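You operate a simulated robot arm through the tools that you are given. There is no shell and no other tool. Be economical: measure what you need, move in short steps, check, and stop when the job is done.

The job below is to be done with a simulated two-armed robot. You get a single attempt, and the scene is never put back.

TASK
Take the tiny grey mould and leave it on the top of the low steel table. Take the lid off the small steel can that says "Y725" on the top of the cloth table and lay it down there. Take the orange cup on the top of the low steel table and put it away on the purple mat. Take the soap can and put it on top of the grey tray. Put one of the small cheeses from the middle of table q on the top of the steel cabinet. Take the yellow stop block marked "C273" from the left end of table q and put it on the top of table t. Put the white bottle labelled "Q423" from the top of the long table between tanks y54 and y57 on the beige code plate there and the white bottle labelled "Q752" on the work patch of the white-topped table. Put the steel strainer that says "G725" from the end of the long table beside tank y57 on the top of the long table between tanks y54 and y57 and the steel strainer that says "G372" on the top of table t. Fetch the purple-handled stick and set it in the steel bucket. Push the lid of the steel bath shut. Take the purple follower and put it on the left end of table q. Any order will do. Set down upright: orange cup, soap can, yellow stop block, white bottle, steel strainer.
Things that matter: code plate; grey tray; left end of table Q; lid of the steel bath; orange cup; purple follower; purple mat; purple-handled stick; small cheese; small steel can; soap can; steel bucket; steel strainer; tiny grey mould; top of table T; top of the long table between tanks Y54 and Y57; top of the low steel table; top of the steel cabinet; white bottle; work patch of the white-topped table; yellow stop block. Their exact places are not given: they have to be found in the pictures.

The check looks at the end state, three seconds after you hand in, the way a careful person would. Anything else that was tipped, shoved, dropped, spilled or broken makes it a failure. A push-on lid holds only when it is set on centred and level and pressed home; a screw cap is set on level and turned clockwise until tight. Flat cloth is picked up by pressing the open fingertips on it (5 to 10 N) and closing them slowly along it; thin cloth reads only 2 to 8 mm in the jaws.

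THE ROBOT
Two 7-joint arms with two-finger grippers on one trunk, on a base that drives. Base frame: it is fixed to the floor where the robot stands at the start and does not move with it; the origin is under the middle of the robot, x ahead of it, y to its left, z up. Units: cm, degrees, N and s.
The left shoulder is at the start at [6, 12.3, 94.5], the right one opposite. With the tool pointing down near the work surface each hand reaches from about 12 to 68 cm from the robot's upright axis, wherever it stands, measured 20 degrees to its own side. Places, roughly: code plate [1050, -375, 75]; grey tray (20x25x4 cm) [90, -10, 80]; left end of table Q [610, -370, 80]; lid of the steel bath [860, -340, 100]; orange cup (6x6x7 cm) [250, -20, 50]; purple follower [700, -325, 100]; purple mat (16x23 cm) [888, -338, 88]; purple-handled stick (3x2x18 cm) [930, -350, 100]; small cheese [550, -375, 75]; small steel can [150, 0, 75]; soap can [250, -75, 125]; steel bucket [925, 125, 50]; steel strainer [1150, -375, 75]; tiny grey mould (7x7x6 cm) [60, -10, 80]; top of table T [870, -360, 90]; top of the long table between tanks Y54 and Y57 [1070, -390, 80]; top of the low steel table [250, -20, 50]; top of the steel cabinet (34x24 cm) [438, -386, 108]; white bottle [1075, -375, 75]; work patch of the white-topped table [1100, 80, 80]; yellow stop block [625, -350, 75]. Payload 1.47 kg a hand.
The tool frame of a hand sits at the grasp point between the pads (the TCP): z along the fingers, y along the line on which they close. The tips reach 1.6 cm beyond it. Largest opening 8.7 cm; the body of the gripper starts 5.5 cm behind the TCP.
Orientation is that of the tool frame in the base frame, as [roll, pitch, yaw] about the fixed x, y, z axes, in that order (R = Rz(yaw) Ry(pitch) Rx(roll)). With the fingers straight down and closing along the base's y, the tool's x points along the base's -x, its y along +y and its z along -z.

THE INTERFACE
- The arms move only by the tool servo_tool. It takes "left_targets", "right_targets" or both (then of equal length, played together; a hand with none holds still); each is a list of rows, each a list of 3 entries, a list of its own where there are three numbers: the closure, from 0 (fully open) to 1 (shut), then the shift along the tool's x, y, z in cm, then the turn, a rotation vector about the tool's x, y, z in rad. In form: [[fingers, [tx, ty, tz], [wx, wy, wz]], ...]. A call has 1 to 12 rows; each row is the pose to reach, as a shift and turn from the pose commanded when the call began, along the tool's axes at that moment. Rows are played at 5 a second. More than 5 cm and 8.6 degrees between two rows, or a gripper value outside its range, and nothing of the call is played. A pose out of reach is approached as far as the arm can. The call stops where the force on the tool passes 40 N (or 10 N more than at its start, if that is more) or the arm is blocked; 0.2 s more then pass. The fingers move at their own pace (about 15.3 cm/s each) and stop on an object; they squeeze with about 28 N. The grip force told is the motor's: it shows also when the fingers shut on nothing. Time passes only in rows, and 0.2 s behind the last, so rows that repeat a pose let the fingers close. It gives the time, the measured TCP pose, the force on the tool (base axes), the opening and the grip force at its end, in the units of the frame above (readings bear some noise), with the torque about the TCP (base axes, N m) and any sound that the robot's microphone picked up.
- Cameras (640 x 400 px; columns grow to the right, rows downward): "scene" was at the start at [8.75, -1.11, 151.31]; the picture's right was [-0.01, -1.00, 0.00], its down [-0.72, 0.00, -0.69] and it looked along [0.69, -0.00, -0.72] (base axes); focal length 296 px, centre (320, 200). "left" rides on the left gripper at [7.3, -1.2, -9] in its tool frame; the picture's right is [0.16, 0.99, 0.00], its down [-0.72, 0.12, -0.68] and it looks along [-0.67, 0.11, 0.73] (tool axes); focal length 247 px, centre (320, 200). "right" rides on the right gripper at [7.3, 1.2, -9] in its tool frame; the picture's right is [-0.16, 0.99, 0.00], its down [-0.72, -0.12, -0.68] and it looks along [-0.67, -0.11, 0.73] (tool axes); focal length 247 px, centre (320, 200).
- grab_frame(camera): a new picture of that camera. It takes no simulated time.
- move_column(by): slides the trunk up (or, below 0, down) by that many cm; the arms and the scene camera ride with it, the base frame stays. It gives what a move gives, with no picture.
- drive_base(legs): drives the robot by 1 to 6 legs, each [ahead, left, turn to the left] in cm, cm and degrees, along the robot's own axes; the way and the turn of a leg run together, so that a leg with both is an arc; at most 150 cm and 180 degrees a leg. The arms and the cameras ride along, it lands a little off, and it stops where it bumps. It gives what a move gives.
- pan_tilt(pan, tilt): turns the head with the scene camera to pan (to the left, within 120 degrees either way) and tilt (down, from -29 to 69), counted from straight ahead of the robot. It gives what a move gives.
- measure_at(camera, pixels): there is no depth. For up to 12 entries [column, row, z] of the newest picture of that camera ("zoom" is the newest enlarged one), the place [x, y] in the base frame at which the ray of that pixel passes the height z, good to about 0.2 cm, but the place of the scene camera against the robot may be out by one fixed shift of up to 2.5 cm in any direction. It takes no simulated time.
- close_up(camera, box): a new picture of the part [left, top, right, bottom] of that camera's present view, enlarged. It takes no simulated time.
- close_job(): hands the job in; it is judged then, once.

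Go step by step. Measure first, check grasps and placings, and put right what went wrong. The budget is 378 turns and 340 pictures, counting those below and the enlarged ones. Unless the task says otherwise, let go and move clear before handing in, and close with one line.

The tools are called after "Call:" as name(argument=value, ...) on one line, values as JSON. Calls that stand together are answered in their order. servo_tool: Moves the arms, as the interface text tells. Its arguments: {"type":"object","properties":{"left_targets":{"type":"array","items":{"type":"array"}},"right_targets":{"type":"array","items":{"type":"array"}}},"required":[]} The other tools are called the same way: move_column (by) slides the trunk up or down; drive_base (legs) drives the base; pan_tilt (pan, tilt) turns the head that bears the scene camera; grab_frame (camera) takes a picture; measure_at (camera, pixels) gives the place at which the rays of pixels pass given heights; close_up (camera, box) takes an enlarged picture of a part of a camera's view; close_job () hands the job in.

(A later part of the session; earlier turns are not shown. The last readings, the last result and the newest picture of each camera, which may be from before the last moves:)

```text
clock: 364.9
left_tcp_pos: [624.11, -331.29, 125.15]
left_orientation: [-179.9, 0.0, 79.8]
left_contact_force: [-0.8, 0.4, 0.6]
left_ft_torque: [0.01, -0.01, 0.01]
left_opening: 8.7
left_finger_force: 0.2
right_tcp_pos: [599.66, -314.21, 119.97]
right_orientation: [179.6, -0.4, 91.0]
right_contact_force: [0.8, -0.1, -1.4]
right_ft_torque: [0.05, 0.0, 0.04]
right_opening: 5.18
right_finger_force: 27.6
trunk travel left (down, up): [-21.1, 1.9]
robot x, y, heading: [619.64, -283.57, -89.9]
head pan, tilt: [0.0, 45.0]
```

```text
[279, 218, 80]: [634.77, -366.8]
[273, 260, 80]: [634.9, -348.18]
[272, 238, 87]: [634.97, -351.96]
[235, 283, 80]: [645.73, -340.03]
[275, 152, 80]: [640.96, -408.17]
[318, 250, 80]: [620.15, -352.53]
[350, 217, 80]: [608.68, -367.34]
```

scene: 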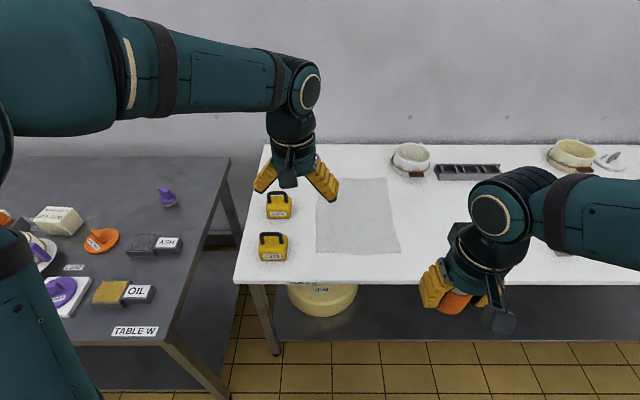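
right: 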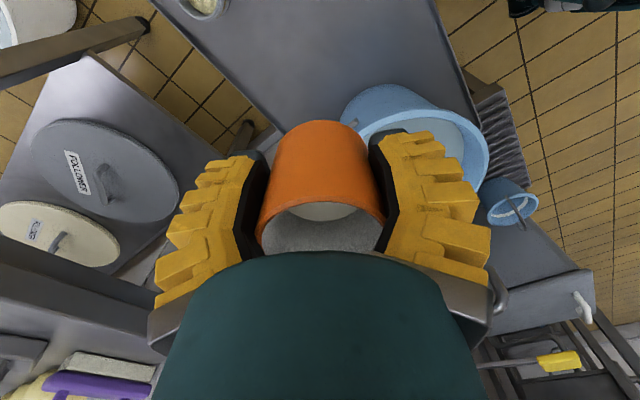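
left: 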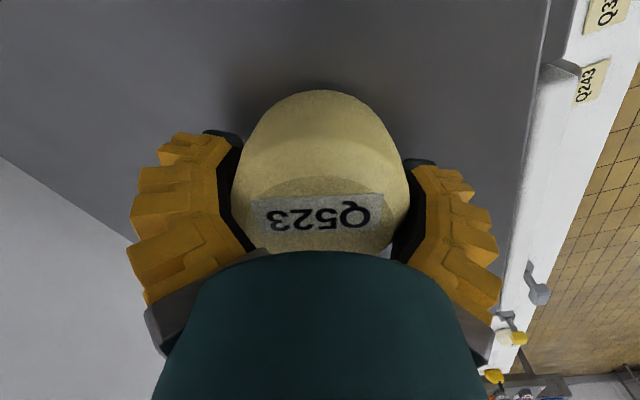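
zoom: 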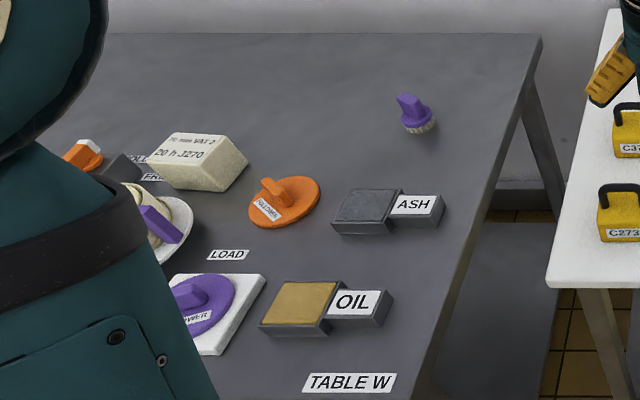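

C273 is the near block at (635,-351), with a handle bar along x. I lower the column, move in a little, and turn the left hand 90° to straddle the handle.

Call:
measure_at(camera="scene", pixels=[[165, 340, 80], [228, 158, 80], [50, 345, 80]])

Call:
drive_base(legs=[[10, 4, 0]])

Call:
move_column(by=-18)

Call:
servo_tool(left_targets=[[0, [0, 0, 0], [0, 0, 0.14]], [0, [0, 0, 0], [0, 0, 0.28]], [0, [0, 0, 0], [0, 0, 0.42]], [0, [0, 0, 0], [0, 0, 0.56]], [0, [0, 0, 0], [0, 0, 0.7]], [0, [0, 0, 0], [0, 0, 0.84]], [0, [0, 0, 0], [0, 0, 0.98]], [0, [0, 0, 0], [0, 0, 1.12]], [0, [0, 0, 0], [0, 0, 1.26]], [0, [0, 0, 0], [0, 0, 1.39]], [0, [0, 0, 0], [0, 0, 1.39]]])

Call:
grab_frame(camera="left")

```text
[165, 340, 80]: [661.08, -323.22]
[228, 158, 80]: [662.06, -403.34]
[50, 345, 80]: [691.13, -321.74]
```

```text
clock: 366.1
left_tcp_pos: [628.07, -341.14, 125.22]
left_orientation: [179.9, 0.0, 79.8]
left_contact_force: [-0.2, 0.3, 0.5]
left_ft_torque: [-0.01, -0.01, -0.01]
left_opening: 8.69
left_finger_force: 0.1
right_tcp_pos: [603.67, -324.09, 119.96]
right_orientation: [179.5, -0.2, 91.0]
right_contact_force: [-0.7, 0.7, -0.9]
right_ft_torque: [0.03, 0.0, -0.01]
right_opening: 5.18
right_finger_force: 27.9
trunk travel left (down, up): [-21.1, 1.9]
robot x, y, heading: [623.57, -293.26, -89.7]
head pan, tilt: [0.0, 45.0]
```

```text
clock: 368.1
left_tcp_pos: [627.95, -341.2, 107.21]
left_orientation: [-180.0, 0.0, 79.8]
left_contact_force: [0.5, -0.5, 0.0]
left_ft_torque: [-0.01, 0.01, -0.01]
left_opening: 8.7
left_finger_force: 0.0
right_tcp_pos: [603.58, -324.1, 102.03]
right_orientation: [179.5, -0.3, 91.0]
right_contact_force: [-0.3, 0.4, -0.9]
right_ft_torque: [-0.02, -0.01, -0.01]
right_opening: 5.16
right_finger_force: 27.9
trunk travel left (down, up): [-3.1, 19.9]
robot x, y, heading: [623.4, -293.14, -89.9]
head pan, tilt: [0.0, 45.0]
```

```text
clock: 370.5
left_tcp_pos: [627.98, -341.09, 107.27]
left_orientation: [-179.9, 0.0, 0.1]
left_contact_force: [0.1, 0.5, 0.8]
left_ft_torque: [0.03, -0.02, -0.01]
left_opening: 8.71
left_finger_force: 0.0
right_tcp_pos: [603.54, -324.08, 101.96]
right_orientation: [179.5, -0.3, 91.0]
right_contact_force: [0.0, 0.2, -0.4]
right_ft_torque: [0.02, 0.01, 0.0]
right_opening: 5.19
right_finger_force: 28.0
trunk travel left (down, up): [-3.1, 19.9]
robot x, y, heading: [623.77, -293.58, -89.7]
head pan, tilt: [0.0, 45.0]
```

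```text
194 pictures are left
```

left: 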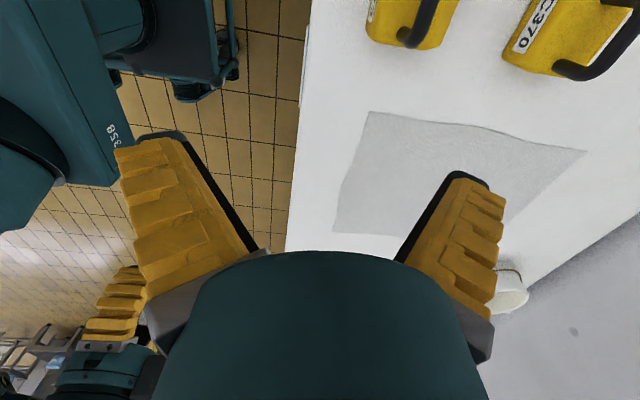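

Call:
servo_tool(left_targets=[[0, [2.5, 3, 1], [0, 0, 0]], [0, [5, 6, 3], [0, 0, 0]], [0, [7, 9, 5], [0, 0, 0]], [0, [7.5, 10, 8], [0, 0, 0]], [0, [7.5, 10, 8], [0, 0, 0]]])

Call:
grab_frame(camera="left")

```text
clock: 371.7
left_tcp_pos: [635.58, -351.09, 99.26]
left_orientation: [180.0, 0.0, 0.3]
left_contact_force: [0.0, 0.5, 0.3]
left_ft_torque: [0.02, 0.02, -0.03]
left_opening: 8.7
left_finger_force: 0.1
right_tcp_pos: [603.47, -324.03, 101.97]
right_orientation: [179.5, -0.2, 91.0]
right_contact_force: [-0.7, -0.7, -1.4]
right_ft_torque: [0.01, -0.04, -0.03]
right_opening: 5.22
right_finger_force: 27.2
trunk travel left (down, up): [-3.1, 19.9]
robot x, y, heading: [623.43, -293.12, -89.8]
head pan, tilt: [0.0, 45.0]
```

```text
193 pictures are left
```

left: 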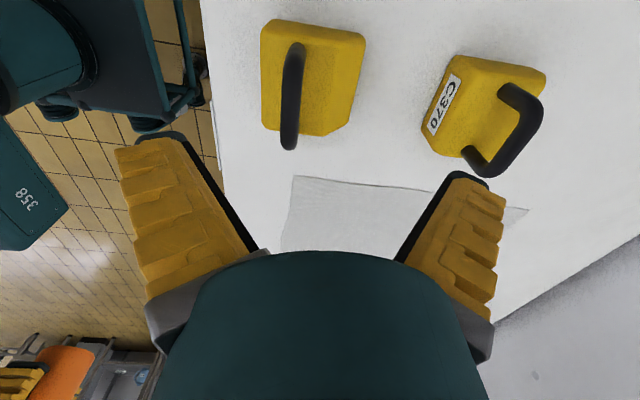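

Call:
measure_at(camera="left", pixels=[[294, 60, 88], [291, 130, 88], [293, 95, 88], [293, 95, 90], [262, 60, 85], [365, 60, 85], [310, 22, 84], [310, 132, 84]])

Call:
measure_at(camera="scene", pixels=[[272, 238, 88]])

```text
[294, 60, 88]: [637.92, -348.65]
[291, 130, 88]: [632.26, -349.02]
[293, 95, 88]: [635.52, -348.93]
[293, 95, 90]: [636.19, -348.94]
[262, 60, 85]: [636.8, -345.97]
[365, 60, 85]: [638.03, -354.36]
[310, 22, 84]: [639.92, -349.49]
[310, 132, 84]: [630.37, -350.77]
```

```text
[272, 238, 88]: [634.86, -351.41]
```

Handle centre about (635.3,-348.9). I shift and descend to z 91, then check height.

Call:
servo_tool(left_targets=[[0, [-0.2, -2.2, 1], [0, 0, 0]], [0, [-0.2, -2.2, 4], [0, 0, 0]], [0, [-0.2, -2.2, 7], [0, 0, 0]], [0, [-0.2, -2.2, 7], [0, 0, 0]]])

Call:
grab_frame(camera="left")

Call:
close_up(camera="scene", box=[200, 130, 350, 300])

```text
clock: 372.7
left_tcp_pos: [635.44, -348.93, 92.21]
left_orientation: [-179.9, 0.0, 0.2]
left_contact_force: [0.1, 0.0, 0.9]
left_ft_torque: [0.01, 0.01, -0.01]
left_opening: 8.71
left_finger_force: 0.0
right_tcp_pos: [603.51, -324.01, 101.93]
right_orientation: [179.5, -0.2, 91.0]
right_contact_force: [0.2, -0.9, -1.3]
right_ft_torque: [0.02, -0.01, 0.02]
right_opening: 5.21
right_finger_force: 27.8
trunk travel left (down, up): [-3.1, 19.9]
robot x, y, heading: [623.92, -293.12, -89.8]
head pan, tilt: [0.0, 45.0]
```

```text
192 pictures are left
```

left: 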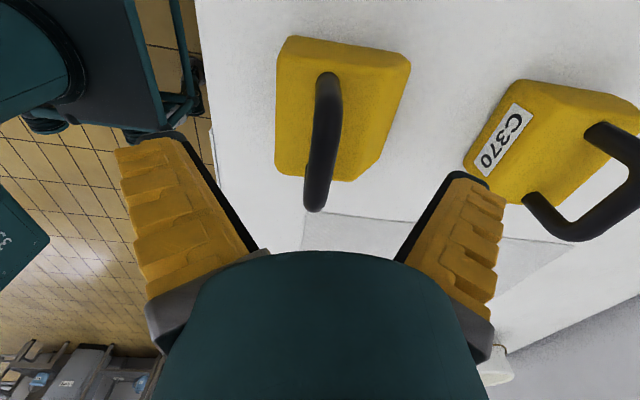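

```text
2.35 times, centred on (275, 215) of scene
```

zoom: 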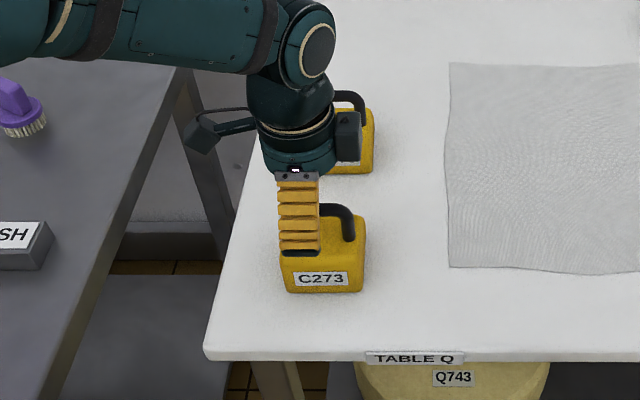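

Call:
measure_at(camera="left", pixels=[[327, 85, 86], [327, 85, 88], [314, 200, 86], [314, 200, 88], [321, 145, 86], [321, 145, 88], [321, 145, 90]])

```text
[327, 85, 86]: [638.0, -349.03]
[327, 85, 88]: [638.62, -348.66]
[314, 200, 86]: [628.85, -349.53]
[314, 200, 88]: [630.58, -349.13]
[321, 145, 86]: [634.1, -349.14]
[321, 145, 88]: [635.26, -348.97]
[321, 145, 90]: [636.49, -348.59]
```

Call:
servo_tool(left_targets=[[0, [-0.6, 0, 1.5], [0, 0, 0]], [0, [-0.6, 0, 3], [0, 0, 0]], [0, [-0.6, 0, 4], [0, 0, 0]], [0, [-0.6, 0, 4], [0, 0, 0]]])

Call:
grab_frame(camera="left")

Call:
close_up(camera="scene", box=[200, 130, 350, 300])

```text
clock: 373.7
left_tcp_pos: [634.81, -348.81, 88.27]
left_orientation: [-180.0, 0.0, 0.2]
left_contact_force: [0.1, 0.1, 0.6]
left_ft_torque: [-0.03, 0.01, 0.0]
left_opening: 8.69
left_finger_force: 0.2
right_tcp_pos: [603.51, -324.01, 101.9]
right_orientation: [179.4, -0.3, 90.9]
right_contact_force: [0.3, 0.1, -0.4]
right_ft_torque: [-0.01, 0.0, -0.01]
right_opening: 5.2
right_finger_force: 27.8
trunk travel left (down, up): [-3.1, 19.9]
robot x, y, heading: [623.61, -293.26, -89.7]
head pan, tilt: [0.0, 45.0]
```

```text
190 pictures are left
```

left: 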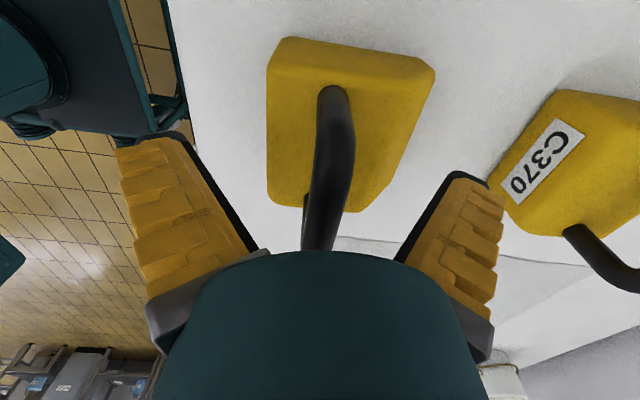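

```text
2.35 times, centred on (275, 215) of scene
```

zoom: 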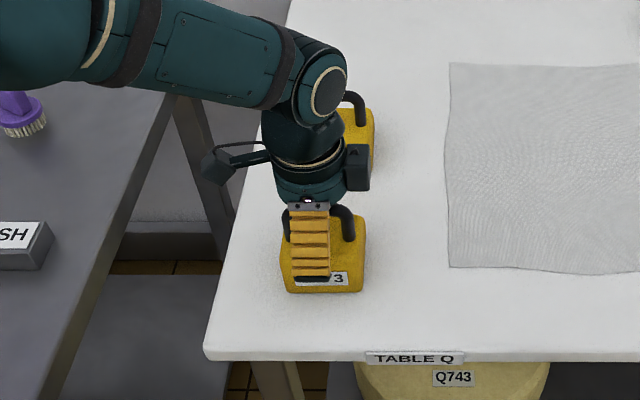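

The handle is centred between fingers. I close and lift a little.

Call:
servo_tool(left_targets=[[0.5, [0, 0, 0.4], [0, 0, 0]], [0.8, [0, 0, 0.4], [0, 0, 0]], [1, [0, 0, 0.4], [0, 0, 0]], [1, [0, 0, 0.4], [0, 0, 0]], [1, [0, 0, -1], [0, 0, 0]], [1, [0, 0, -3], [0, 0, 0]], [1, [0, 0, -3], [0, 0, 0]]])

Call:
grab_frame(camera="left")

Call:
close_up(camera="scene", box=[200, 130, 350, 300])

```text
clock: 375.3
left_tcp_pos: [634.88, -348.81, 91.27]
left_orientation: [-179.9, -0.1, 0.2]
left_contact_force: [-0.1, 0.9, -4.6]
left_ft_torque: [-0.01, 0.01, 0.01]
left_opening: 0.61
left_finger_force: 27.7
right_tcp_pos: [603.62, -324.09, 101.91]
right_orientation: [179.6, -0.3, 91.0]
right_contact_force: [-0.8, -0.1, -0.8]
right_ft_torque: [0.03, -0.01, -0.01]
right_opening: 5.22
right_finger_force: 28.0
trunk travel left (down, up): [-3.1, 19.9]
robot x, y, heading: [623.73, -293.42, -90.0]
head pan, tilt: [0.0, 45.0]
```

```text
188 pictures are left
```

left: 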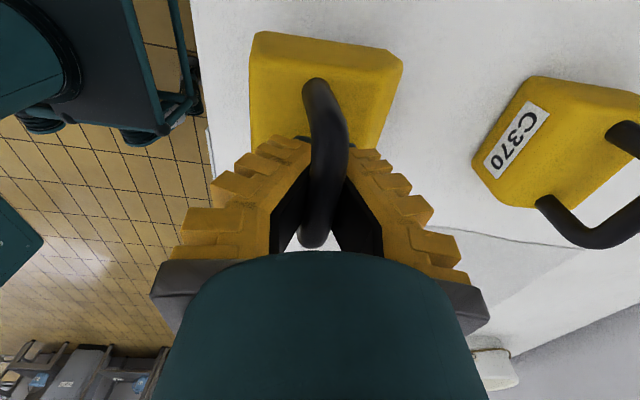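

```text
2.35 times, centred on (275, 215) of scene
```

zoom: 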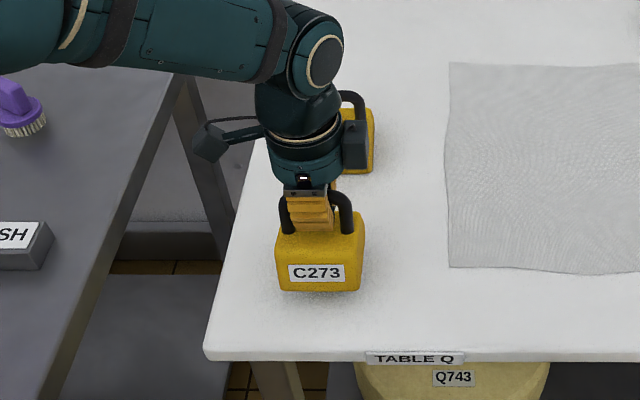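

Block lifted. I raise and retract it, then drive left along the tables toward table T.

Call:
servo_tool(left_targets=[[1, [0, 0, -4], [0, 0, 0]], [1, [0, 0, -8], [0, 0, 0]], [1, [-1, -3, -11], [0, 0, 0]], [1, [-2, -6, -14], [0, 0, 0]], [1, [-2, -10, -15], [0, 0, 0]], [1, [-2, -10, -15], [0, 0, 0]]])

Call:
drive_base(legs=[[-20, 0, 0], [0, 110, 0]])

Call:
pan_tilt(pan=0, tilt=40)

Call:
grab_frame(camera="scene")

Call:
pan_tilt(pan=50, tilt=30)

Call:
grab_frame(camera="scene")

```text
clock: 376.7
left_tcp_pos: [632.76, -338.98, 106.26]
left_orientation: [-179.9, 0.0, 0.1]
left_contact_force: [1.3, -0.6, -4.7]
left_ft_torque: [-0.01, -0.03, 0.04]
left_opening: 0.59
left_finger_force: 28.2
right_tcp_pos: [603.45, -324.1, 101.82]
right_orientation: [179.5, -0.3, 90.9]
right_contact_force: [0.3, -0.4, -1.9]
right_ft_torque: [-0.02, 0.01, 0.02]
right_opening: 5.19
right_finger_force: 28.3
trunk travel left (down, up): [-3.1, 19.9]
robot x, y, heading: [623.65, -293.28, -89.8]
head pan, tilt: [0.0, 45.0]
```

```text
clock: 387.8
left_tcp_pos: [741.76, -319.74, 106.31]
left_orientation: [180.0, 0.0, -0.6]
left_contact_force: [-0.2, 0.4, -3.9]
left_ft_torque: [0.0, 0.01, 0.01]
left_opening: 0.61
left_finger_force: 28.0
right_tcp_pos: [712.93, -304.36, 101.95]
right_orientation: [179.6, -0.3, 90.2]
right_contact_force: [-0.3, 0.5, -1.0]
right_ft_torque: [0.04, -0.02, -0.01]
right_opening: 5.19
right_finger_force: 28.2
trunk travel left (down, up): [-3.1, 19.9]
robot x, y, heading: [733.07, -274.38, -90.5]
head pan, tilt: [0.0, 45.0]
```

```text
clock: 388.5
left_tcp_pos: [741.84, -319.74, 106.28]
left_orientation: [-179.8, 0.0, -0.6]
left_contact_force: [0.7, -0.3, -4.4]
left_ft_torque: [0.03, 0.03, 0.02]
left_opening: 0.61
left_finger_force: 28.1
right_tcp_pos: [712.8, -304.43, 101.89]
right_orientation: [179.5, -0.2, 90.1]
right_contact_force: [-0.2, -0.4, -0.9]
right_ft_torque: [0.03, 0.04, 0.01]
right_opening: 5.21
right_finger_force: 27.9
trunk travel left (down, up): [-3.1, 19.9]
robot x, y, heading: [733.72, -274.38, -90.6]
head pan, tilt: [0.0, 40.0]
```

```text
186 pictures are left
```

scene: 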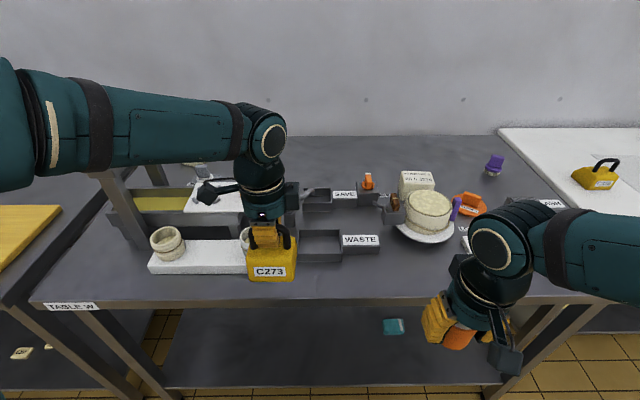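

```text
clock: 389.7
left_tcp_pos: [741.73, -319.69, 106.35]
left_orientation: [-179.9, 0.1, -0.7]
left_contact_force: [-0.5, -0.7, -4.5]
left_ft_torque: [-0.01, -0.02, -0.02]
left_opening: 0.57
left_finger_force: 27.9
right_tcp_pos: [712.85, -304.45, 101.97]
right_orientation: [179.5, -0.3, 90.1]
right_contact_force: [-0.4, -0.2, -0.3]
right_ft_torque: [0.02, -0.03, 0.0]
right_opening: 5.18
right_finger_force: 27.7
trunk travel left (down, up): [-3.1, 19.9]
robot x, y, heading: [733.37, -274.13, -90.7]
head pan, tilt: [50.0, 30.0]
```

```text
185 pictures are left
```

scene: 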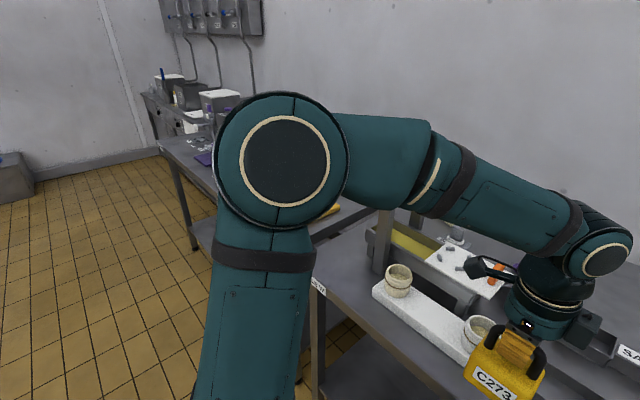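

Call:
drive_base(legs=[[0, 125, 0]])

Call:
pan_tilt(pan=0, tilt=42)

Call:
grab_frame(camera="scene")

```text
clock: 400.9
left_tcp_pos: [867.03, -321.05, 106.42]
left_orientation: [-180.0, 0.0, -0.6]
left_contact_force: [-0.2, 0.0, -4.8]
left_ft_torque: [-0.01, -0.01, 0.01]
left_opening: 0.59
left_finger_force: 27.8
right_tcp_pos: [838.05, -305.92, 101.87]
right_orientation: [179.6, -0.3, 90.1]
right_contact_force: [-0.2, -0.3, -0.3]
right_ft_torque: [0.02, 0.0, -0.01]
right_opening: 5.2
right_finger_force: 28.6
trunk travel left (down, up): [-3.1, 19.9]
robot x, y, heading: [858.25, -275.56, -90.5]
head pan, tilt: [50.0, 30.0]
```

```text
clock: 402.1
left_tcp_pos: [866.89, -321.07, 106.41]
left_orientation: [-179.9, 0.0, -0.5]
left_contact_force: [-0.2, -0.5, -4.8]
left_ft_torque: [0.0, -0.04, -0.03]
left_opening: 0.63
left_finger_force: 27.9
right_tcp_pos: [838.03, -305.85, 101.99]
right_orientation: [179.5, -0.3, 90.1]
right_contact_force: [0.3, 0.1, -1.2]
right_ft_torque: [0.01, -0.03, 0.02]
right_opening: 5.22
right_finger_force: 28.0
trunk travel left (down, up): [-3.1, 19.9]
robot x, y, heading: [858.88, -275.7, -90.7]
head pan, tilt: [0.0, 42.0]
```

```text
184 pictures are left
```

scene: 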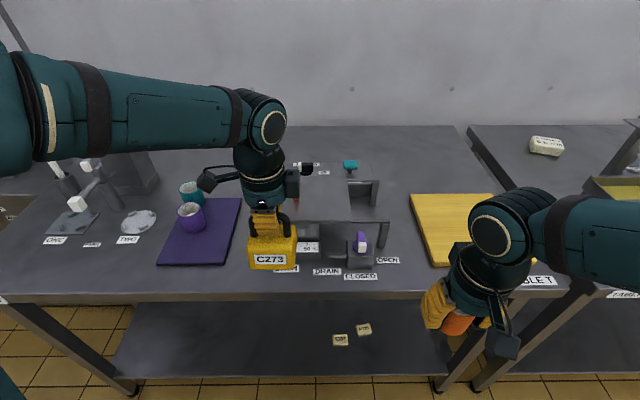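

Call:
close_up(camera="scene", box=[240, 130, 420, 290])

Call:
close_up(camera="scene", box=[30, 140, 260, 310])

Call:
measure_at(camera="scene", pixels=[[157, 265, 88], [232, 265, 88], [241, 200, 88], [184, 200, 88], [193, 228, 88], [320, 297, 88], [466, 126, 88], [415, 262, 88], [345, 270, 88], [345, 190, 96], [8, 297, 88]])

```text
2.50 times, centred on (330, 210) of scene
```

zoom: 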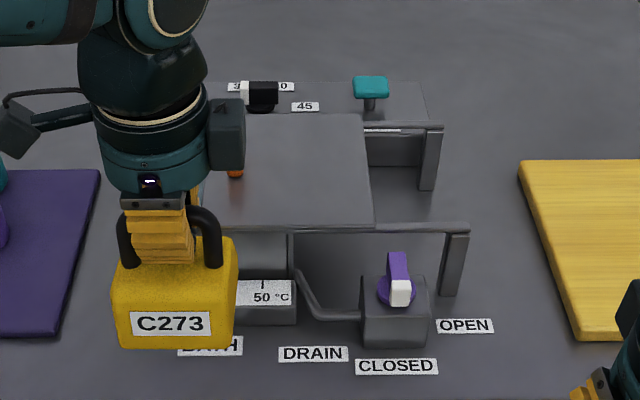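

```text
2.35 times, centred on (145, 225) of scene
```

zoom: 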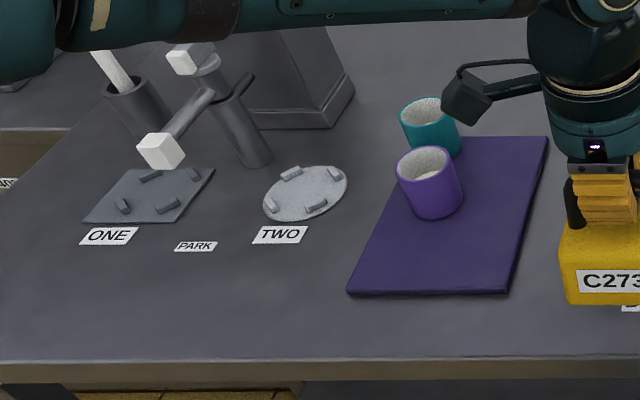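

```text
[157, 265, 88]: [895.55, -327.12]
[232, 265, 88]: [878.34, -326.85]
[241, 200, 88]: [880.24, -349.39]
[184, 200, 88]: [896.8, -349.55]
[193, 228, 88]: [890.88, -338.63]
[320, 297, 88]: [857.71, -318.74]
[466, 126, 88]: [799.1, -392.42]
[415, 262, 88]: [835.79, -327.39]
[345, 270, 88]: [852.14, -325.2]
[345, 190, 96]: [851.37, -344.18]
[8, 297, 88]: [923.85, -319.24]
```

Table T: the mat is at x 879–896.5, y -327…-349.5 with two cups at its left; the bath has a sliding lid still open on its right. The front strip left of the mat is free for the block. I drive left 36 cm.

Call:
drive_base(legs=[[0, 36, 0]])

Call:
pan_tilt(pan=5, tilt=50)

Call:
grab_frame(camera="scene")

Call:
grab_frame(camera="left")

```text
clock: 405.8
left_tcp_pos: [903.25, -321.48, 106.29]
left_orientation: [-179.9, 0.1, -0.5]
left_contact_force: [0.1, 0.7, -4.6]
left_ft_torque: [0.01, 0.02, -0.02]
left_opening: 0.58
left_finger_force: 28.2
right_tcp_pos: [874.06, -306.12, 101.99]
right_orientation: [179.6, -0.3, 90.3]
right_contact_force: [0.6, -0.2, -1.4]
right_ft_torque: [-0.01, 0.02, 0.0]
right_opening: 5.23
right_finger_force: 27.6
trunk travel left (down, up): [-3.1, 19.9]
robot x, y, heading: [894.82, -275.81, -90.8]
head pan, tilt: [0.0, 42.0]
```

```text
clock: 406.5
left_tcp_pos: [903.07, -321.49, 106.32]
left_orientation: [-179.9, 0.0, -0.5]
left_contact_force: [0.1, 0.1, -4.8]
left_ft_torque: [-0.02, 0.0, 0.02]
left_opening: 0.6
left_finger_force: 28.0
right_tcp_pos: [874.1, -306.28, 101.85]
right_orientation: [179.6, -0.3, 90.3]
right_contact_force: [-0.1, -0.5, -1.2]
right_ft_torque: [-0.01, 0.01, -0.02]
right_opening: 5.2
right_finger_force: 27.6
trunk travel left (down, up): [-3.1, 19.9]
robot x, y, heading: [894.32, -275.69, -90.6]
head pan, tilt: [5.0, 50.0]
```

```text
181 pictures are left
```

scene: 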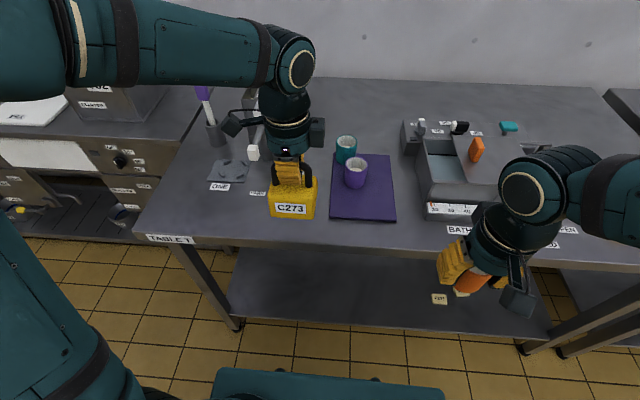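

```text
180 pictures are left
```

left: 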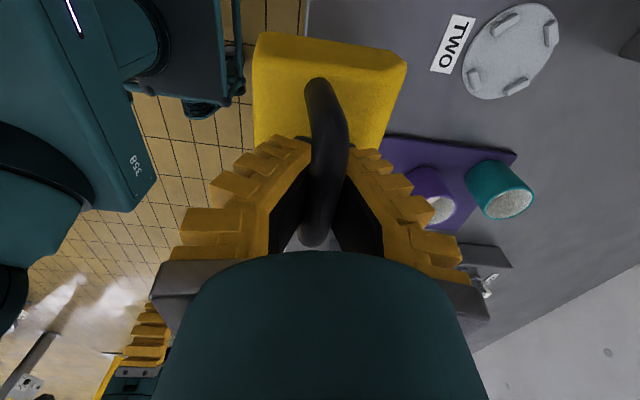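

Call:
measure_at(camera="left", pixels=[[436, 65, 88], [467, 70, 88], [385, 138, 89], [345, 230, 88], [308, 30, 88], [302, 120, 88]])

Call:
measure_at(camera="scene", pixels=[[329, 217, 88], [396, 222, 88], [393, 154, 88], [334, 153, 88], [355, 187, 88], [140, 232, 88], [250, 247, 88], [258, 192, 88]])

```text
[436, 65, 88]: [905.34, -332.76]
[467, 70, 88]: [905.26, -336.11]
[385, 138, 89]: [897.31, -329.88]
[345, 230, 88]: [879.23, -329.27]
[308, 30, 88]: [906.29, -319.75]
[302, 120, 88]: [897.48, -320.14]
```

```text
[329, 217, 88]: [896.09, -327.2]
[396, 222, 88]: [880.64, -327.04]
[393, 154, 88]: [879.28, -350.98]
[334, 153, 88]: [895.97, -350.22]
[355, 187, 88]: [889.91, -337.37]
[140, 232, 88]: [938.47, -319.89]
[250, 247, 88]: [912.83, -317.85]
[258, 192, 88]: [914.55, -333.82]
```

I place the block at (906,-325), lowering until contact.

Call:
servo_tool(left_targets=[[1, [2.9, 3.7, 0], [0, 0, 0]], [1, [2.9, 3.7, 3], [0, 0, 0]], [1, [2.9, 3.7, 6], [0, 0, 0]], [1, [2.9, 3.7, 8], [0, 0, 0]], [1, [2.9, 3.7, 8.7], [0, 0, 0]], [1, [2.9, 3.7, 9.2], [0, 0, 0]], [1, [2.9, 3.7, 9.7], [0, 0, 0]], [1, [2.9, 3.7, 10.2], [0, 0, 0]], [1, [2.9, 3.7, 10.2], [0, 0, 0]]])

Call:
close_up(camera="scene", box=[200, 100, 420, 260])

```text
clock: 408.5
left_tcp_pos: [905.91, -325.18, 96.06]
left_orientation: [-179.9, 0.1, -0.5]
left_contact_force: [-0.5, 0.7, -4.8]
left_ft_torque: [0.05, -0.01, 0.02]
left_opening: 0.58
left_finger_force: 28.2
right_tcp_pos: [874.13, -306.23, 101.93]
right_orientation: [179.6, -0.3, 90.2]
right_contact_force: [-0.9, -0.3, -1.0]
right_ft_torque: [-0.01, -0.02, -0.01]
right_opening: 5.21
right_finger_force: 28.1
trunk travel left (down, up): [-3.1, 19.9]
robot x, y, heading: [894.57, -275.75, -90.6]
head pan, tilt: [5.0, 50.0]
```

```text
2.50 times, centred on (310, 180) of scene
```

zoom: 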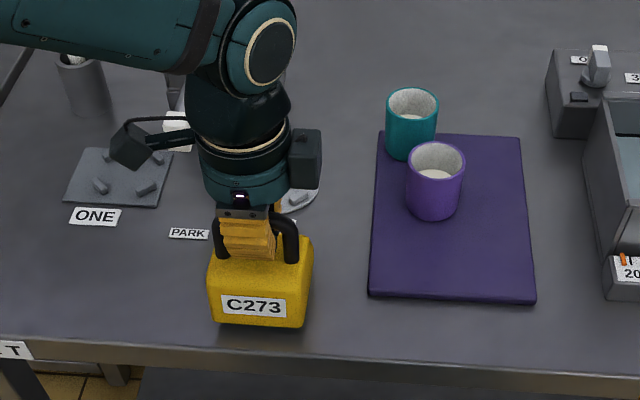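

Call:
servo_tool(left_targets=[[1, [0, 0, 0.5], [0, 0, 0]], [1, [0, 0, 1], [0, 0, 0]], [1, [0, 0, 1.5], [0, 0, 0]], [1, [0, 0, 2], [0, 0, 0]], [1, [0, 0, 2.5], [0, 0, 0]], [1, [0, 0, 2.5], [0, 0, 0]]])

```text
clock: 409.9
left_tcp_pos: [905.88, -325.14, 93.64]
left_orientation: [179.9, -0.1, -0.4]
left_contact_force: [0.9, 6.8, 8.1]
left_ft_torque: [-0.01, 0.01, 0.04]
left_opening: 0.61
left_finger_force: 28.5
right_tcp_pos: [874.07, -306.03, 101.94]
right_orientation: [179.5, -0.3, 90.3]
right_contact_force: [-0.4, -0.5, -0.9]
right_ft_torque: [-0.01, 0.0, -0.01]
right_opening: 5.2
right_finger_force: 27.6
trunk travel left (down, up): [-3.1, 19.9]
robot x, y, heading: [894.9, -275.81, -90.1]
head pan, tilt: [5.0, 50.0]
```

Contact made. I release and rise.

Call:
servo_tool(left_targets=[[0.8, [0, 0, 0], [0, 0, 0]], [0.4, [0, 0, 0], [0, 0, 0]], [0.2, [0, 0, 0], [0, 0, 0]], [0.2, [0, 0, -3], [0, 0, 0]], [0.2, [0, 0, -7], [0, 0, 0]], [0.2, [0, 0, -11], [0, 0, 0]], [0, [0, -4, -13], [0, 0, 0]], [0, [0, -8, -13], [0, 0, 0]]])

Call:
grab_frame(camera="scene")

Call:
grab_frame(camera="right")

```text
clock: 411.7
left_tcp_pos: [906.0, -317.24, 106.73]
left_orientation: [-179.9, 0.1, -0.4]
left_contact_force: [0.7, 0.0, 0.4]
left_ft_torque: [0.0, 0.05, 0.0]
left_opening: 8.7
left_finger_force: 0.0
right_tcp_pos: [874.05, -306.11, 101.93]
right_orientation: [179.7, -0.3, 90.4]
right_contact_force: [-0.2, 0.8, -0.3]
right_ft_torque: [-0.01, 0.02, 0.0]
right_opening: 5.23
right_finger_force: 28.2
trunk travel left (down, up): [-3.1, 19.9]
robot x, y, heading: [894.94, -275.69, -90.7]
head pan, tilt: [5.0, 50.0]
```

```text
178 pictures are left
```

scene: 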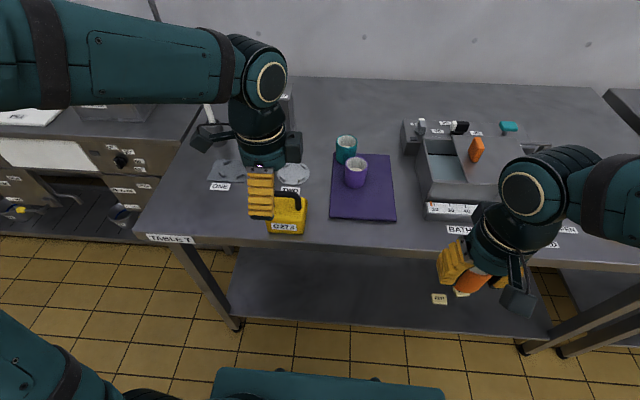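

```text
177 pictures are left
```

right: 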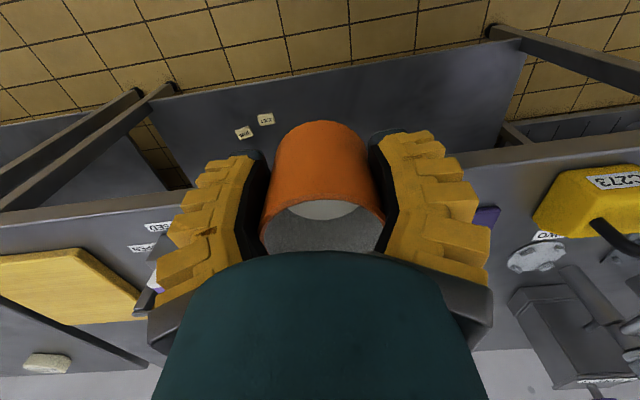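

Block is placed. Now the right hand takes the cup over the mat's free right side at (884.5,-333).

Call:
servo_tool(right_targets=[[1, [-4, 1.5, 0], [0, 0, 0]], [1, [-8, 3, 0], [0, 0, 0]], [1, [-12, 4.5, 0], [0, 0, 0]], [1, [-16, 6, 0], [0, 0, 0]], [1, [-20, 7.5, 0], [0, 0, 0]], [1, [-24, 9, 0], [0, 0, 0]], [1, [-27, 10.4, 0], [0, 0, 0]], [1, [-27, 10.4, 3], [0, 0, 0]], [1, [-27, 10.4, 6], [0, 0, 0]], [1, [-27, 10.4, 6], [0, 0, 0]]])

Call:
grab_frame(camera="scene")

Call:
grab_frame(camera="right")

```text
clock: 413.9
left_tcp_pos: [906.21, -317.34, 106.73]
left_orientation: [-180.0, 0.0, -0.5]
left_contact_force: [-0.2, 0.6, 0.3]
left_ft_torque: [0.03, 0.02, 0.0]
left_opening: 8.7
left_finger_force: 0.2
right_tcp_pos: [884.69, -333.08, 95.85]
right_orientation: [179.5, -0.3, 90.4]
right_contact_force: [-0.6, -0.1, -0.7]
right_ft_torque: [0.03, -0.03, 0.0]
right_opening: 5.2
right_finger_force: 28.0
trunk travel left (down, up): [-3.1, 19.9]
robot x, y, heading: [894.45, -275.85, -90.7]
head pan, tilt: [5.0, 50.0]
```

```text
176 pictures are left
```

scene: 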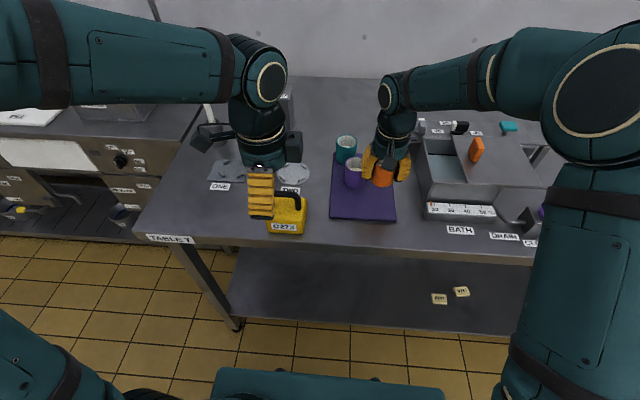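

```text
175 pictures are left
```

right: 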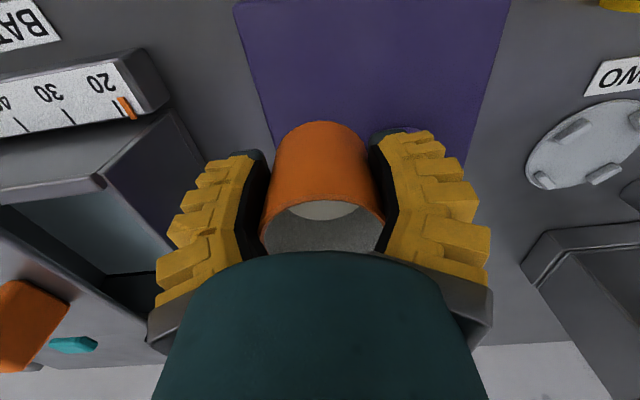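

The purple cup is close to the right finger; I shift 1 cm to -x and 1.6 cm toward the front, then lower to contact.

Call:
servo_tool(right_targets=[[1, [1.6, -0.8, 0], [0, 0, 0]], [1, [1.6, -0.8, 2], [0, 0, 0]], [1, [1.6, -0.8, 3.5], [0, 0, 0]], [1, [1.6, -0.8, 4.3], [0, 0, 0]], [1, [1.6, -0.8, 4.9], [0, 0, 0]], [1, [1.6, -0.8, 5.4], [0, 0, 0]], [1, [1.6, -0.8, 5.4], [0, 0, 0]]])

Call:
grab_frame(camera="right")

```text
clock: 415.5
left_tcp_pos: [906.01, -317.16, 106.89]
left_orientation: [180.0, -0.1, -0.7]
left_contact_force: [0.6, 1.1, 0.3]
left_ft_torque: [-0.04, 0.03, -0.02]
left_opening: 8.71
left_finger_force: 0.0
right_tcp_pos: [883.94, -331.65, 90.79]
right_orientation: [179.5, 0.1, 90.3]
right_contact_force: [-2.9, -1.0, 18.0]
right_ft_torque: [-0.45, 0.02, -0.05]
right_opening: 5.17
right_finger_force: 27.8
trunk travel left (down, up): [-3.1, 19.9]
robot x, y, heading: [894.54, -275.67, -90.5]
head pan, tilt: [5.0, 50.0]
```

```text
174 pictures are left
```

right: 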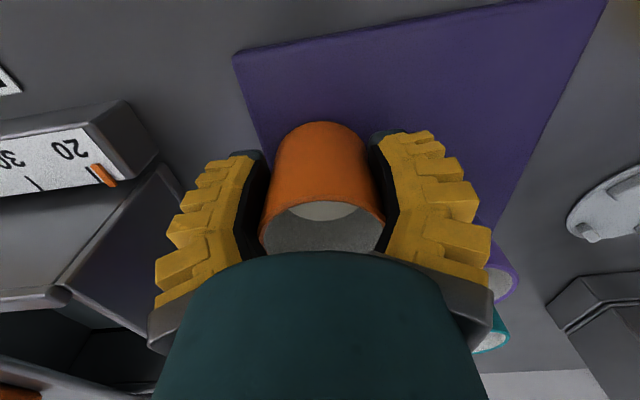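

On the mat. I open partly and rise straight up.

Call:
servo_tool(right_targets=[[1, [0, 0, -0.2], [0, 0, 0]], [0.7, [0, 0, -0.3], [0, 0, 0]], [0.3, [0, 0, -0.3], [0, 0, 0]], [0.2, [0, 0, -0.3], [0, 0, 0]], [0.2, [0, 0, -3], [0, 0, 0]], [0.2, [0, 0, -7], [0, 0, 0]], [0.2, [0, 0, -11], [0, 0, 0]], [0, [0, 0, -14], [0, 0, 0]], [0, [4, 0, -16], [0, 0, 0]], [0, [8, 0, -16], [0, 0, 0]], [0, [12, 0, -16], [0, 0, 0]]])

Call:
grab_frame(camera="scene")

```text
clock: 417.9
left_tcp_pos: [906.04, -317.13, 106.83]
left_orientation: [-180.0, -0.1, -0.5]
left_contact_force: [-0.3, -0.4, 0.2]
left_ft_torque: [-0.02, -0.01, 0.01]
left_opening: 8.69
left_finger_force: 0.1
right_tcp_pos: [883.76, -319.32, 106.63]
right_orientation: [179.5, -0.1, 90.3]
right_contact_force: [0.2, 0.2, -0.4]
right_ft_torque: [-0.02, -0.01, 0.01]
right_opening: 8.68
right_finger_force: 0.1
trunk travel left (down, up): [-3.1, 19.9]
robot x, y, heading: [894.54, -275.41, -90.5]
head pan, tilt: [5.0, 50.0]
```

```text
173 pictures are left
```

scene: 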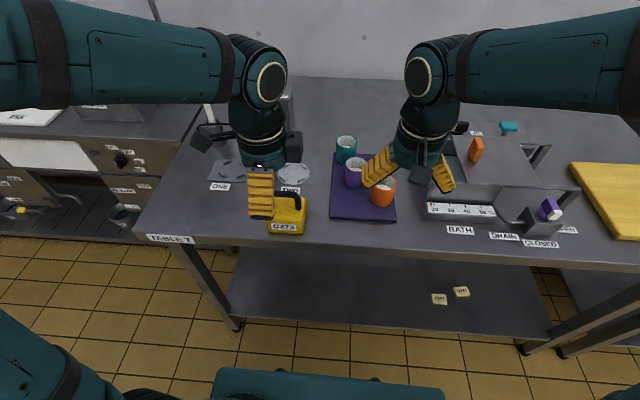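

Call:
close_up(camera="scene", box=[390, 100, 610, 260])

```text
2.50 times, centred on (500, 180) of scene
```

zoom: 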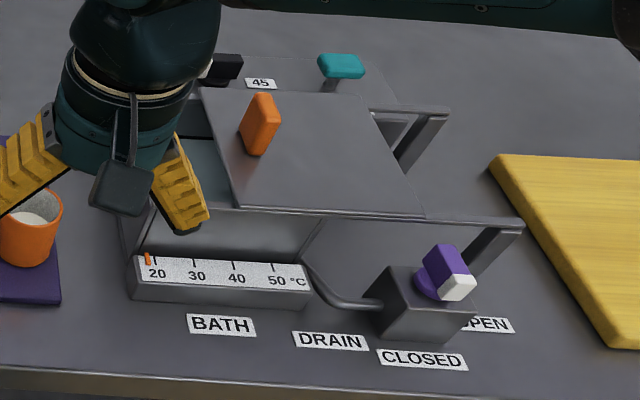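

The lid rides on rails and is slid off to the right; shutting means pushing it left (+x). I move right to see it squarely.

Call:
drive_base(legs=[[0, -32, 0]])

Call:
servo_tool(right_targets=[[0, [4, -3, 0], [0, 0, 0]], [0, [7, -6, 0], [0, 0, 0]], [0, [10, -9, 0], [0, 0, 0]], [0, [10, -9, 0], [0, 0, 0]]], left_targets=[[0, [2, -4, 0], [0, 0, 0]], [0, [4, -8, 0], [0, 0, 0]], [0, [8, -10, 0], [0, 0, 0]], [0, [8, -10, 0], [0, 0, 0]]])

Call:
grab_frame(camera="scene")

```text
clock: 421.3
left_tcp_pos: [873.88, -316.97, 106.8]
left_orientation: [180.0, -0.1, -0.7]
left_contact_force: [0.2, 0.5, -0.1]
left_ft_torque: [0.01, -0.04, 0.0]
left_opening: 8.69
left_finger_force: 0.0
right_tcp_pos: [851.45, -319.16, 106.66]
right_orientation: [179.5, -0.3, 90.3]
right_contact_force: [-0.1, -0.2, 0.5]
right_ft_torque: [0.0, 0.01, 0.04]
right_opening: 8.71
right_finger_force: 0.0
trunk travel left (down, up): [-3.1, 19.9]
robot x, y, heading: [862.77, -275.37, -90.6]
head pan, tilt: [5.0, 50.0]
```

```text
clock: 422.3
left_tcp_pos: [881.93, -307.22, 106.56]
left_orientation: [-179.9, -0.1, -0.6]
left_contact_force: [0.1, -1.1, 0.0]
left_ft_torque: [-0.03, 0.0, -0.01]
left_opening: 8.68
left_finger_force: 0.1
right_tcp_pos: [842.58, -309.43, 106.6]
right_orientation: [179.7, -0.4, 90.4]
right_contact_force: [0.0, -0.4, 0.0]
right_ft_torque: [-0.03, 0.01, 0.01]
right_opening: 8.71
right_finger_force: 0.0
trunk travel left (down, up): [-3.1, 19.9]
robot x, y, heading: [862.84, -275.37, -90.8]
head pan, tilt: [5.0, 50.0]
```

```text
171 pictures are left
```

scene: 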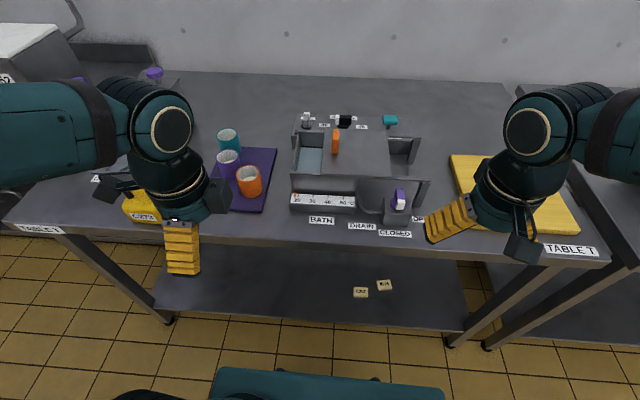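

Call:
close_up(camera="scene", box=[270, 95, 440, 240])

Call:
measure_at(camera="scene", pixels=[[337, 150, 96], [337, 150, 100], [325, 175, 98], [390, 177, 98], [292, 175, 98], [428, 180, 98], [323, 140, 98], [294, 132, 98]])

```text
2.76 times, centred on (355, 168) of scene
```

zoom: 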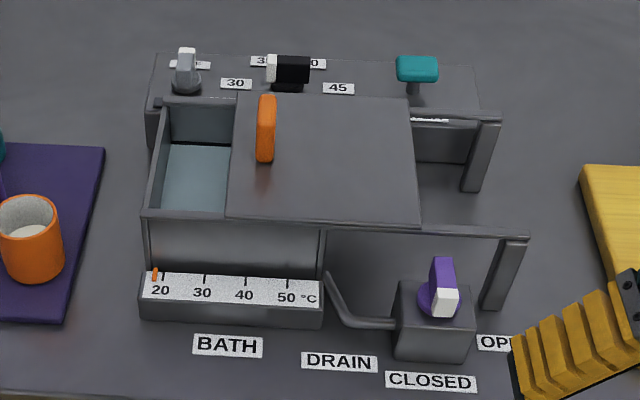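

```text
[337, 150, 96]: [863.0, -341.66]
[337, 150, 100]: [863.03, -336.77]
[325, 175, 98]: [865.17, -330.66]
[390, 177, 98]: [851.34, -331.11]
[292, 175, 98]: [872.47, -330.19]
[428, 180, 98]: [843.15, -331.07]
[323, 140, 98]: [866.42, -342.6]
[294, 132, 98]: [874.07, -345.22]
```

The orange handle is at x≈863; the lid must travel ~7 cm in +x. I advance 8 cm and bring the right hand above the handle.

Call:
drive_base(legs=[[8, 0, 0]])

Call:
servo_tool(right_targets=[[0, [-2, 4, -2], [0, 0, 0]], [0, [-5, 7.5, -4], [0, 0, 0]], [0, [-9, 10, -4], [0, 0, 0]], [0, [-12, 13, -4], [0, 0, 0]], [0, [-15, 16, -4], [0, 0, 0]], [0, [-18, 18.5, -4], [0, 0, 0]], [0, [-20, 20.2, -4], [0, 0, 0]], [0, [-20, 20.2, -4], [0, 0, 0]]])

Call:
grab_frame(camera="right")

Call:
grab_frame(camera="scene")

```text
clock: 423.3
left_tcp_pos: [881.82, -315.1, 106.72]
left_orientation: [-179.7, 0.0, -0.6]
left_contact_force: [0.0, -0.8, -0.3]
left_ft_torque: [0.01, 0.0, 0.0]
left_opening: 8.71
left_finger_force: 0.2
right_tcp_pos: [842.39, -317.42, 106.56]
right_orientation: [179.5, -0.4, 90.2]
right_contact_force: [0.4, -0.3, 0.4]
right_ft_torque: [0.01, 0.01, 0.03]
right_opening: 8.7
right_finger_force: 0.0
trunk travel left (down, up): [-3.1, 19.9]
robot x, y, heading: [862.49, -283.29, -90.7]
head pan, tilt: [5.0, 50.0]
```

```text
refused: row 2 steps farther than a row can; nothing moved
```

```text
169 pictures are left
```

right: 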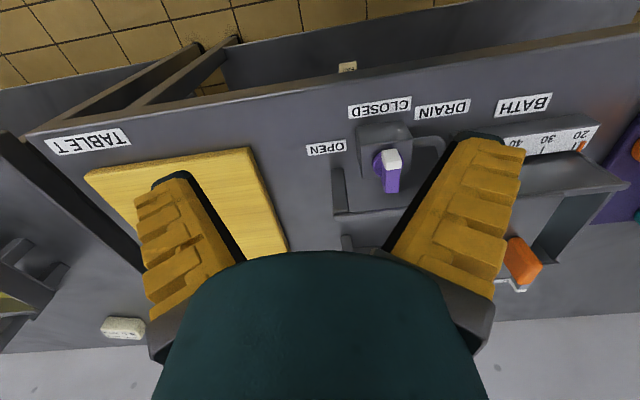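

```text
168 pictures are left
```

scene: 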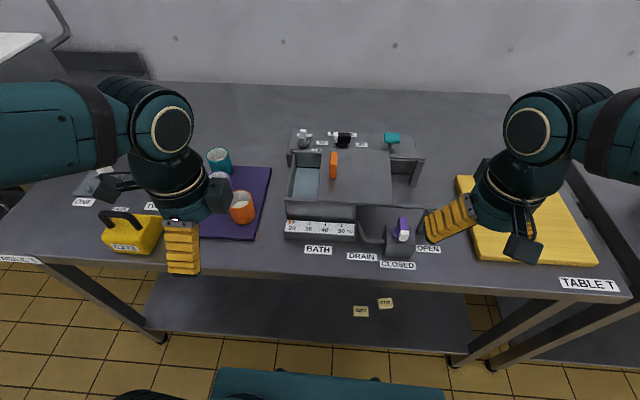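

Call:
servo_tool(right_targets=[[0, [-2, 3, -2], [0, 0, 0]], [0, [-4.5, 6, -4], [0, 0, 0]], [0, [-7.5, 9, -4], [0, 0, 0]], [0, [-10.5, 12, -4], [0, 0, 0]], [0, [-13.5, 15, -4], [0, 0, 0]], [0, [-16.5, 17.5, -4], [0, 0, 0]], [0, [-18.5, 20.2, -4], [0, 0, 0]], [0, [-18.5, 20.2, -4], [0, 0, 0]]])

Call:
grab_frame(camera="right")

```text
clock: 425.1
left_tcp_pos: [881.71, -315.08, 106.68]
left_orientation: [180.0, -0.1, -0.6]
left_contact_force: [0.0, -0.2, -1.3]
left_ft_torque: [-0.05, 0.0, -0.02]
left_opening: 8.68
left_finger_force: 0.1
right_tcp_pos: [862.78, -335.81, 110.71]
right_orientation: [179.5, -0.3, 90.2]
right_contact_force: [0.0, -0.8, 0.0]
right_ft_torque: [0.03, -0.03, 0.0]
right_opening: 8.69
right_finger_force: 0.1
trunk travel left (down, up): [-3.1, 19.9]
robot x, y, heading: [862.38, -283.63, -90.8]
head pan, tilt: [5.0, 50.0]
```

```text
167 pictures are left
```

right: 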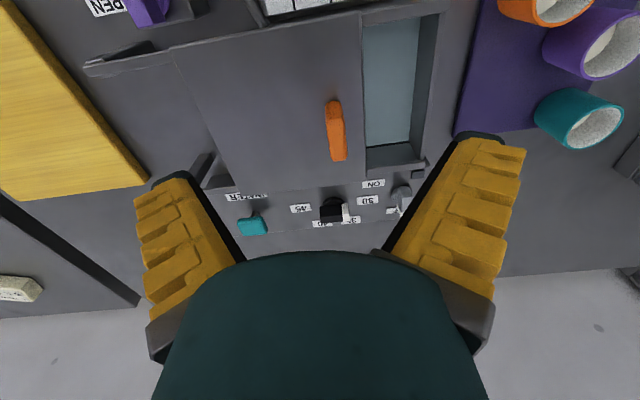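

Call:
measure_at(camera="right", pixels=[[335, 105, 97], [340, 155, 97], [335, 105, 93], [340, 155, 93], [365, 90, 95], [415, 90, 95], [440, 60, 95], [175, 60, 95], [360, 15, 95], [366, 148, 95]])

```text
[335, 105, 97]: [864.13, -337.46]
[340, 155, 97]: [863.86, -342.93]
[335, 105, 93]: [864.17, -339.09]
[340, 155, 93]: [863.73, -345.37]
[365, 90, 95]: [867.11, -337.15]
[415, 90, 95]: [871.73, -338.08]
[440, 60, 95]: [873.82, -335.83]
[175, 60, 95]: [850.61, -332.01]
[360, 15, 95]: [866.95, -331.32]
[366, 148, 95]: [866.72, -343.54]
```

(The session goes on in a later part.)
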